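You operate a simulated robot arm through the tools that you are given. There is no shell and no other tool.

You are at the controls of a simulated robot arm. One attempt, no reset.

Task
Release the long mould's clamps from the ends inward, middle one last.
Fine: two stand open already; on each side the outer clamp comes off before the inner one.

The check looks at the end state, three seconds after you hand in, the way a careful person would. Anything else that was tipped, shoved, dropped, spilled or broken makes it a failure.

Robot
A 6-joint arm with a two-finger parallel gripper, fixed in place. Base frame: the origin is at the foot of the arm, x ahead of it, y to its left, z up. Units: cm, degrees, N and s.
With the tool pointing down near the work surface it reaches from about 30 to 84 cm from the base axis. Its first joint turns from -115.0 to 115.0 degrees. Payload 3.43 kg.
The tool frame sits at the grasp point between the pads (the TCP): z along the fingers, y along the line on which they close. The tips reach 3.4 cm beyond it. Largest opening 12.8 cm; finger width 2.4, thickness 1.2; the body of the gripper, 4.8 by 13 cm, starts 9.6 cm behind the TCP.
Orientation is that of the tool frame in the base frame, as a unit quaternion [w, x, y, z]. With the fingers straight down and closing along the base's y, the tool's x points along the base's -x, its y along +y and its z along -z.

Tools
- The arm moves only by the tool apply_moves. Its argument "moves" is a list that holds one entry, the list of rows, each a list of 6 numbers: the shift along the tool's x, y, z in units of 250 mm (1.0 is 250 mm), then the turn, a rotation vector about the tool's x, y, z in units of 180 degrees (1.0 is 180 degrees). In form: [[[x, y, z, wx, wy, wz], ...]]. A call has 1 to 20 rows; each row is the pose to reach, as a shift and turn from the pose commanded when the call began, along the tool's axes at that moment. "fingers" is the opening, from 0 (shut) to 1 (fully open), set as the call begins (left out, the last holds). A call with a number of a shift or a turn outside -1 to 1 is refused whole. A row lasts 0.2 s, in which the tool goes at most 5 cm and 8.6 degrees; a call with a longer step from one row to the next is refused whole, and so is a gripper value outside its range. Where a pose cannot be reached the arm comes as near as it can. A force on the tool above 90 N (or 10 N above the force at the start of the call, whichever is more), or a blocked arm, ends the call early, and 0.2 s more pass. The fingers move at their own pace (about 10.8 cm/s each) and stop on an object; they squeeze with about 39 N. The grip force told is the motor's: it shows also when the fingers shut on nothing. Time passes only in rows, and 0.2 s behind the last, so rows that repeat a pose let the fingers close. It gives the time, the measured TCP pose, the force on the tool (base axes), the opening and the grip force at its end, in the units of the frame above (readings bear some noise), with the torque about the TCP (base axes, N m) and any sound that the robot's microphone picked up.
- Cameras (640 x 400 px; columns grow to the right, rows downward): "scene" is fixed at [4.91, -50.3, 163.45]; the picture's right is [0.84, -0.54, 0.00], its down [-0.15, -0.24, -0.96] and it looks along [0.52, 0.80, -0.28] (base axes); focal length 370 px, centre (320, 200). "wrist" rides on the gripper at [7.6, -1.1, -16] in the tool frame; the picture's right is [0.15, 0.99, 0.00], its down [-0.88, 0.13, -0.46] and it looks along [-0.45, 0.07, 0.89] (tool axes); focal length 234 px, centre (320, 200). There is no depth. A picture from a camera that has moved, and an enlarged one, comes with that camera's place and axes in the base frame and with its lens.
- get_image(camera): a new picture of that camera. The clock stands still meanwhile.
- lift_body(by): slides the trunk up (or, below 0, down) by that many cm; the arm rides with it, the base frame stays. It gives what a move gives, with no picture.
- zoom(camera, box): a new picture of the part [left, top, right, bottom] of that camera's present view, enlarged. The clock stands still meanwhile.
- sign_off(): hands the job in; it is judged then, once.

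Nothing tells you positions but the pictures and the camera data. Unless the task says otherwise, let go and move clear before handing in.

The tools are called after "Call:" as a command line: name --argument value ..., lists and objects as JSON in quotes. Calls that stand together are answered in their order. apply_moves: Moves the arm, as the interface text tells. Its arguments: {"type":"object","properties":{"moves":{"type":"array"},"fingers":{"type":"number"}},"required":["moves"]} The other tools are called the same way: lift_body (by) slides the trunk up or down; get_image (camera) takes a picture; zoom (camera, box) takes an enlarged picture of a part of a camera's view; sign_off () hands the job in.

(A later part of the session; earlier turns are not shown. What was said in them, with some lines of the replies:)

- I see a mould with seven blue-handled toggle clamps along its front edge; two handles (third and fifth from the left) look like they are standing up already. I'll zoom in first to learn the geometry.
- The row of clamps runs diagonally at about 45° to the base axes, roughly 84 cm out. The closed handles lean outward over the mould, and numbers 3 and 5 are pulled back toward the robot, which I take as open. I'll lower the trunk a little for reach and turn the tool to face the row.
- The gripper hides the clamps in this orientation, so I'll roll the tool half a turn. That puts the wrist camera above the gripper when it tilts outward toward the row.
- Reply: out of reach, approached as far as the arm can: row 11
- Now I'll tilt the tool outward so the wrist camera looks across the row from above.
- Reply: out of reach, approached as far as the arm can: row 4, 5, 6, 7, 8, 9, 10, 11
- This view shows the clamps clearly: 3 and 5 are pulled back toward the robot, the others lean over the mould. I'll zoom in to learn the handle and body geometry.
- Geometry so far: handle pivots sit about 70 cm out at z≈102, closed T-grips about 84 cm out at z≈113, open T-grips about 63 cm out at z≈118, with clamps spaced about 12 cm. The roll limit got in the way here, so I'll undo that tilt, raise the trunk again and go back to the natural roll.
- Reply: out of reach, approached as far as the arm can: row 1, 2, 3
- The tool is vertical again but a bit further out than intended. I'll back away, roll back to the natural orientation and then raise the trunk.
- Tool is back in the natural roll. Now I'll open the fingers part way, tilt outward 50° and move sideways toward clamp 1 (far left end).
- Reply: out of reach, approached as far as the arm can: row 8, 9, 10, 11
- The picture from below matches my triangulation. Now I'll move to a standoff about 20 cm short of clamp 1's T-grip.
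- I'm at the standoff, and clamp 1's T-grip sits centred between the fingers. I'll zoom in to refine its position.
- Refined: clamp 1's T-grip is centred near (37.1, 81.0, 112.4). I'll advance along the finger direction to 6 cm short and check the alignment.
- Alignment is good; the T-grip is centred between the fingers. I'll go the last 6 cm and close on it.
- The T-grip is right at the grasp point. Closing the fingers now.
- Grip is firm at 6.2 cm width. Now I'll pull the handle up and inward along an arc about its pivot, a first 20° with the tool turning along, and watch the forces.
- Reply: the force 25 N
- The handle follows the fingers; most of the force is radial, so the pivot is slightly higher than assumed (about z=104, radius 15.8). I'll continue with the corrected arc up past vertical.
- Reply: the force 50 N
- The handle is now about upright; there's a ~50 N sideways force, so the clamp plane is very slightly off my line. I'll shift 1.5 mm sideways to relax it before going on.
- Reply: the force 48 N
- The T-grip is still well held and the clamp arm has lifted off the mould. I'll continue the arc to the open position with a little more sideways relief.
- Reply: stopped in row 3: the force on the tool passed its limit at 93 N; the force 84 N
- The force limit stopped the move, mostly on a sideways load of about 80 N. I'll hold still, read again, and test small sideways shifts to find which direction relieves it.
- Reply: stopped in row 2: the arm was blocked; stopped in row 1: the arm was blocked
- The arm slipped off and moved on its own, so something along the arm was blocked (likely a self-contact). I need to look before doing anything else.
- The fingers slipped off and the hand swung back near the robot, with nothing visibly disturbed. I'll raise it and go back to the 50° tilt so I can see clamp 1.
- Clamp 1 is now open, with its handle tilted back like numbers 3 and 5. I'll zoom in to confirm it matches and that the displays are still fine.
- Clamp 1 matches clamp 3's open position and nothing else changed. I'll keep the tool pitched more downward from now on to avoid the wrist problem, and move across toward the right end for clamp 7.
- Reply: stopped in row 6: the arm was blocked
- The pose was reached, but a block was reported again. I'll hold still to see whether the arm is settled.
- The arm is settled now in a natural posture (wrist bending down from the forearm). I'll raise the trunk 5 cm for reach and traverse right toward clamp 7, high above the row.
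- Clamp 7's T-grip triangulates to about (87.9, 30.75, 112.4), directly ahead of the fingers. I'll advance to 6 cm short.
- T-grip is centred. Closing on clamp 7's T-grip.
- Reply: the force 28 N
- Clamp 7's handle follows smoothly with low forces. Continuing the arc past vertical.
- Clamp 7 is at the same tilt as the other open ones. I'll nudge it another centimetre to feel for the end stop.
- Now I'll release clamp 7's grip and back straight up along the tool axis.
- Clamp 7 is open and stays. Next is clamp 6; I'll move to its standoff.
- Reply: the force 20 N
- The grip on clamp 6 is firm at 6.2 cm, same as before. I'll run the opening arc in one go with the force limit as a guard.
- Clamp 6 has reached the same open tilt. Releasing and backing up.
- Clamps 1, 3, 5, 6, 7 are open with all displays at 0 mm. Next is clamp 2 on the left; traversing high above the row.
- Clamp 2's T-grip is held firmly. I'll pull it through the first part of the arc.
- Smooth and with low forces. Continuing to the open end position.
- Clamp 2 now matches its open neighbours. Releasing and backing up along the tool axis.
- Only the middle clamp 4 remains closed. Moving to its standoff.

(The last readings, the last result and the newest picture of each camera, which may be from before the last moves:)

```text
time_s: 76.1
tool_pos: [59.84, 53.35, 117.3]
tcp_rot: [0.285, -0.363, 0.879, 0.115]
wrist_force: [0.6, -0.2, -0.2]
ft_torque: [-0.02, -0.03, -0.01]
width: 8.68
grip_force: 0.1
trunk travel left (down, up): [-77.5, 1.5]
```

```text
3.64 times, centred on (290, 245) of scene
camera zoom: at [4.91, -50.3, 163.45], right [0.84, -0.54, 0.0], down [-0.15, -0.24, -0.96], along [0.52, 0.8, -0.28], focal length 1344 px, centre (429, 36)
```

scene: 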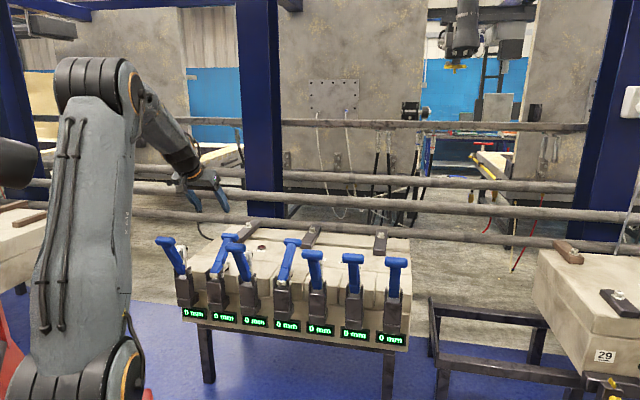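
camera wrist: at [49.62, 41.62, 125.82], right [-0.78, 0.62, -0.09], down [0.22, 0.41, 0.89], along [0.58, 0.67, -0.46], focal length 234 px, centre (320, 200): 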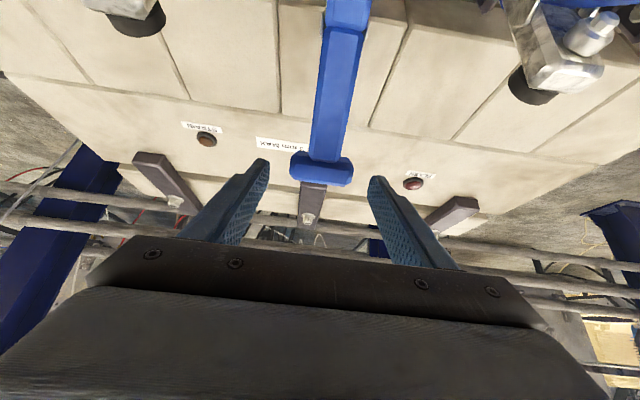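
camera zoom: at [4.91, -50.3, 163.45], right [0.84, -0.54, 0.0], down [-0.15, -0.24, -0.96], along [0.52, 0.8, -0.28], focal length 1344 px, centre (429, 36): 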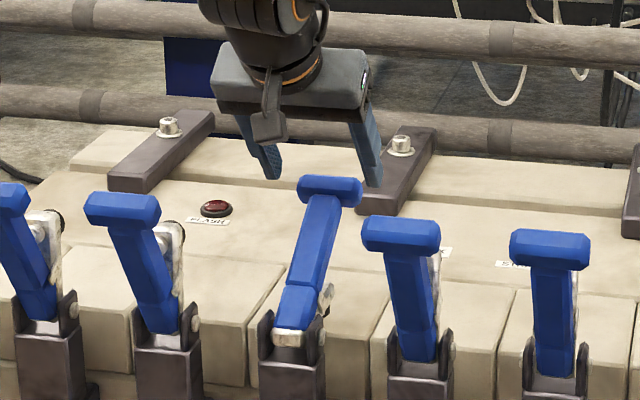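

Call:
apply_moves --moves '[[[0, 0.002, 0.09, 0, 0, 0], [0, 0.003, 0.17, 0, 0, 0], [0, 0.003, 0.238, 0, 0, 0], [0, 0.003, 0.238, 0, 0, 0]]]'

Call:
apply_moves --moves '[[[0, 0, 0, 0, 0, 0], [0, 0, 0, 0, 0, 0], [0, 0, 0, 0, 0, 0], [0, 0, 0, 0, 0, 0]]]' --fingers 0

Call:
get_image --camera "wrist"

```text
time_s: 77.1
tool_pos: [62.38, 55.86, 112.62]
tcp_rot: [0.285, -0.364, 0.879, 0.115]
wrist_force: [-0.1, 0.6, -0.1]
ft_torque: [-0.01, 0.0, 0.03]
width: 8.7
grip_force: 0.0
trunk travel left (down, up): [-77.5, 1.5]
```

```text
time_s: 78.1
tool_pos: [62.22, 55.76, 112.54]
tcp_rot: [0.286, -0.363, 0.879, 0.115]
wrist_force: [-0.5, 1.6, -0.2]
ft_torque: [0.85, 0.67, 0.53]
width: 6.16
grip_force: 44.9
trunk travel left (down, up): [-77.5, 1.5]
```

```text
taken
camera wrist: at [51.98, 44.16, 121.01], right [-0.78, 0.62, -0.09], down [0.22, 0.41, 0.89], along [0.58, 0.67, -0.46], focal length 234 px, centre (320, 200)
```

wrist: 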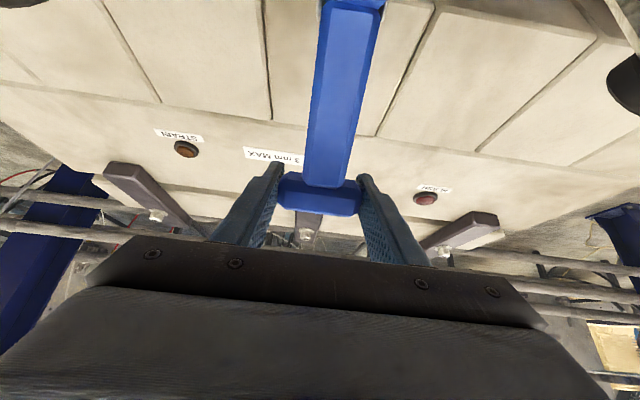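

Clamp 4 is gripped and all others are confirmed open. Pulling the middle one now, first part of the arc.

Call:
apply_moves --moves '[[[0.0005, 0, -0.0615, 0, 0.006, 0], [0.0077, 0, -0.1274, 0, 0.013, 0], [0.0216, 0, -0.1922, 0, 0.0196, 0], [0.0421, 0, -0.2548, 0, 0.026, 0], [0.0694, 0, -0.3154, 0, 0.033, 0], [0.1027, 0, -0.3725, 0, 0.0396, 0], [0.1417, 0, -0.4258, 0, 0.046, 0], [0.1861, 0, -0.475, 0, 0.053, 0]]]'

Call:
zoom --camera "scene" --box '[160, 200, 420, 362]'

```text
time_s: 79.9
tool_pos: [54.61, 48.29, 119.54]
tcp_rot: [0.212, -0.372, 0.9, 0.084]
wrist_force: [6.2, 5.3, 2.4]
ft_torque: [1.88, 0.13, -0.01]
width: 6.18
grip_force: 44.6
trunk travel left (down, up): [-77.5, 1.5]
```

```text
2.46 times, centred on (290, 281) of scene
camera zoom: at [4.91, -50.3, 163.45], right [0.84, -0.54, 0.0], down [-0.15, -0.24, -0.96], along [0.52, 0.8, -0.28], focal length 910 px, centre (394, 1)
```

zoom: 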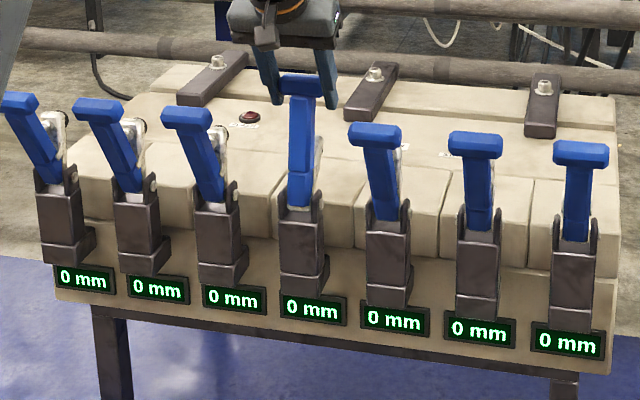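

Call:
apply_moves --moves '[[[0.0557, 0, -0.0352, 0, 0.0067, 0], [0.1152, 0, -0.0648, 0, 0.0133, 0], [0.177, 0, -0.0878, 0, 0.02, 0], [0.2412, 0, -0.1041, 0, 0.0267, 0], [0.3066, 0, -0.1138, 0, 0.0333, 0], [0.3508, 0, -0.1165, 0, 0.0378, 0], [0.3839, 0, -0.1164, 0, 0.041, 0]]]'

Call:
zoom --camera "scene" --box '[160, 200, 420, 362]'

```text
time_s: 81.5
tool_pos: [47.53, 41.14, 117.87]
tcp_rot: [0.153, -0.376, 0.912, 0.06]
wrist_force: [7.2, -1.2, 9.5]
ft_torque: [1.83, -0.32, -0.24]
width: 6.17
grip_force: 45.0
trunk travel left (down, up): [-77.5, 1.5]
```

```text
2.46 times, centred on (290, 281) of scene
camera zoom: at [4.91, -50.3, 163.45], right [0.84, -0.54, 0.0], down [-0.15, -0.24, -0.96], along [0.52, 0.8, -0.28], focal length 910 px, centre (394, 1)
```

zoom: 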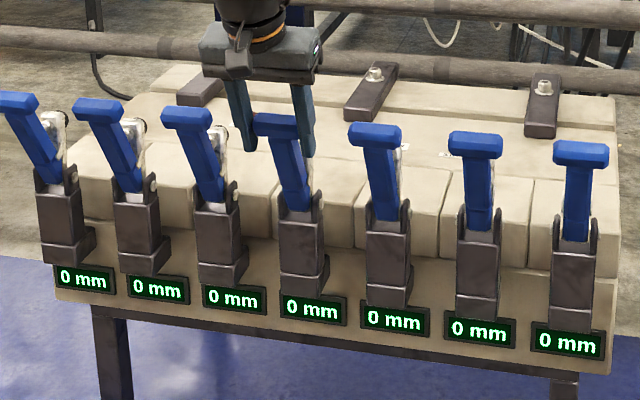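

All seven handles now stand at the open tilt. I'll release clamp 4 and back well clear.

Call:
apply_moves --moves '[[[0, 0, 0, 0, 0, 0], [0, 0, 0, 0, 0, 0], [0, 0, 0, 0, 0, 0], [0, 0, -0.08, 0, 0, 0], [0, 0, -0.2, 0, 0, 0], [0, 0, -0.36, 0, 0, 0], [0, 0, -0.52, 0, 0, 0], [0, 0, -0.7, 0, 0, 0], [0.1, 0, -0.74, 0, 0, 0], [0.2, 0, -0.74, 0, 0, 0], [0.3, 0, -0.74, 0, 0, 0], [0.3, 0, -0.74, 0, 0, 0]]]' --fingers 0.68

Call:
get_image --camera "scene"

Call:
zoom --camera "scene" --box '[140, 210, 300, 340]'

Call:
zoom --camera "scene" --box '[280, 225, 430, 355]'

Call:
get_image --camera "wrist"

```text
time_s: 84.1
tool_pos: [38.21, 32.04, 132.89]
tcp_rot: [0.154, -0.376, 0.912, 0.06]
wrist_force: [-0.9, 0.7, -0.3]
ft_torque: [-0.03, -0.02, -0.05]
width: 8.68
grip_force: 0.0
trunk travel left (down, up): [-77.5, 1.5]
```

```text
taken
```

scene: 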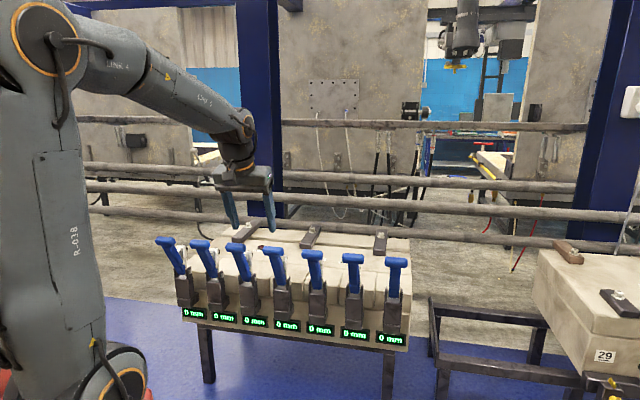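

```text
3.08 times, centred on (220, 275) of scene
camera zoom: at [4.91, -50.3, 163.45], right [0.84, -0.54, 0.0], down [-0.15, -0.24, -0.96], along [0.52, 0.8, -0.28], focal length 1137 px, centre (628, -31)
```

zoom: 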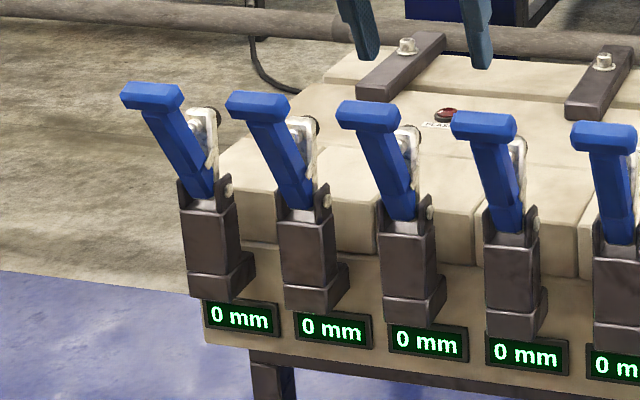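

```text
3.08 times, centred on (355, 290) of scene
camera zoom: at [4.91, -50.3, 163.45], right [0.84, -0.54, 0.0], down [-0.15, -0.24, -0.96], along [0.52, 0.8, -0.28], focal length 1137 px, centre (212, -77)
```

zoom: 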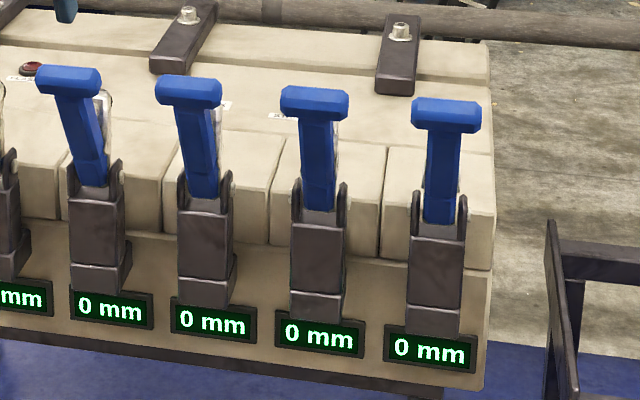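

```text
taken
camera wrist: at [30.15, 22.57, 145.48], right [-0.8, 0.6, -0.05], down [0.39, 0.58, 0.72], along [0.46, 0.55, -0.69], focal length 234 px, centre (320, 200)
```

wrist: 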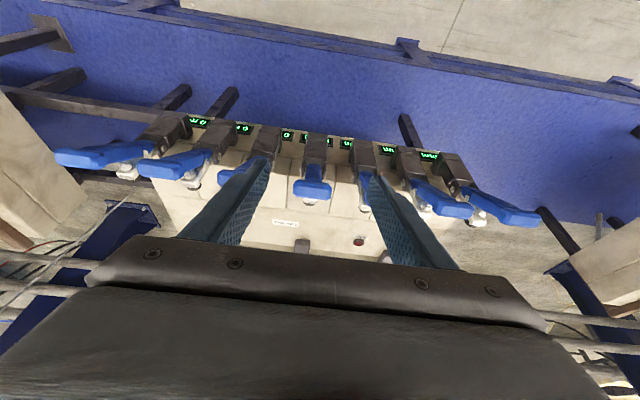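

All seven clamps stand open at the same tilt. The order was 1, 7, 6, 2, then the middle one last, with 3 and 5 already open at the start. Every display reads 0 mm and the hand is clear, so I'm handing in.

Call:
sign_off

```text
The job is handed in.
```

All seven clamps on the long mould now stand open, and I've handed the job in.

- **Order:** I released 1 and 7 (the ends), then 6, then 2, and the middle one, 4, last. Numbers 3 and 5 were already open. On each side the outer clamp came off before the inner one.
- **Arm slip on clamp 1:** near the end of that pull the sideways force went over the limit. The fingers slid off and the arm swung back toward the robot on its own. The pictures afterwards showed clamp 1 fully open and nothing else moved. I kept the tool pitched further down for the other four, and they opened without trouble.
- **End state:** in the last pictures every display reads 0 mm, all the handles stand at the same open tilt, and the gripper is open and clear of the mould.
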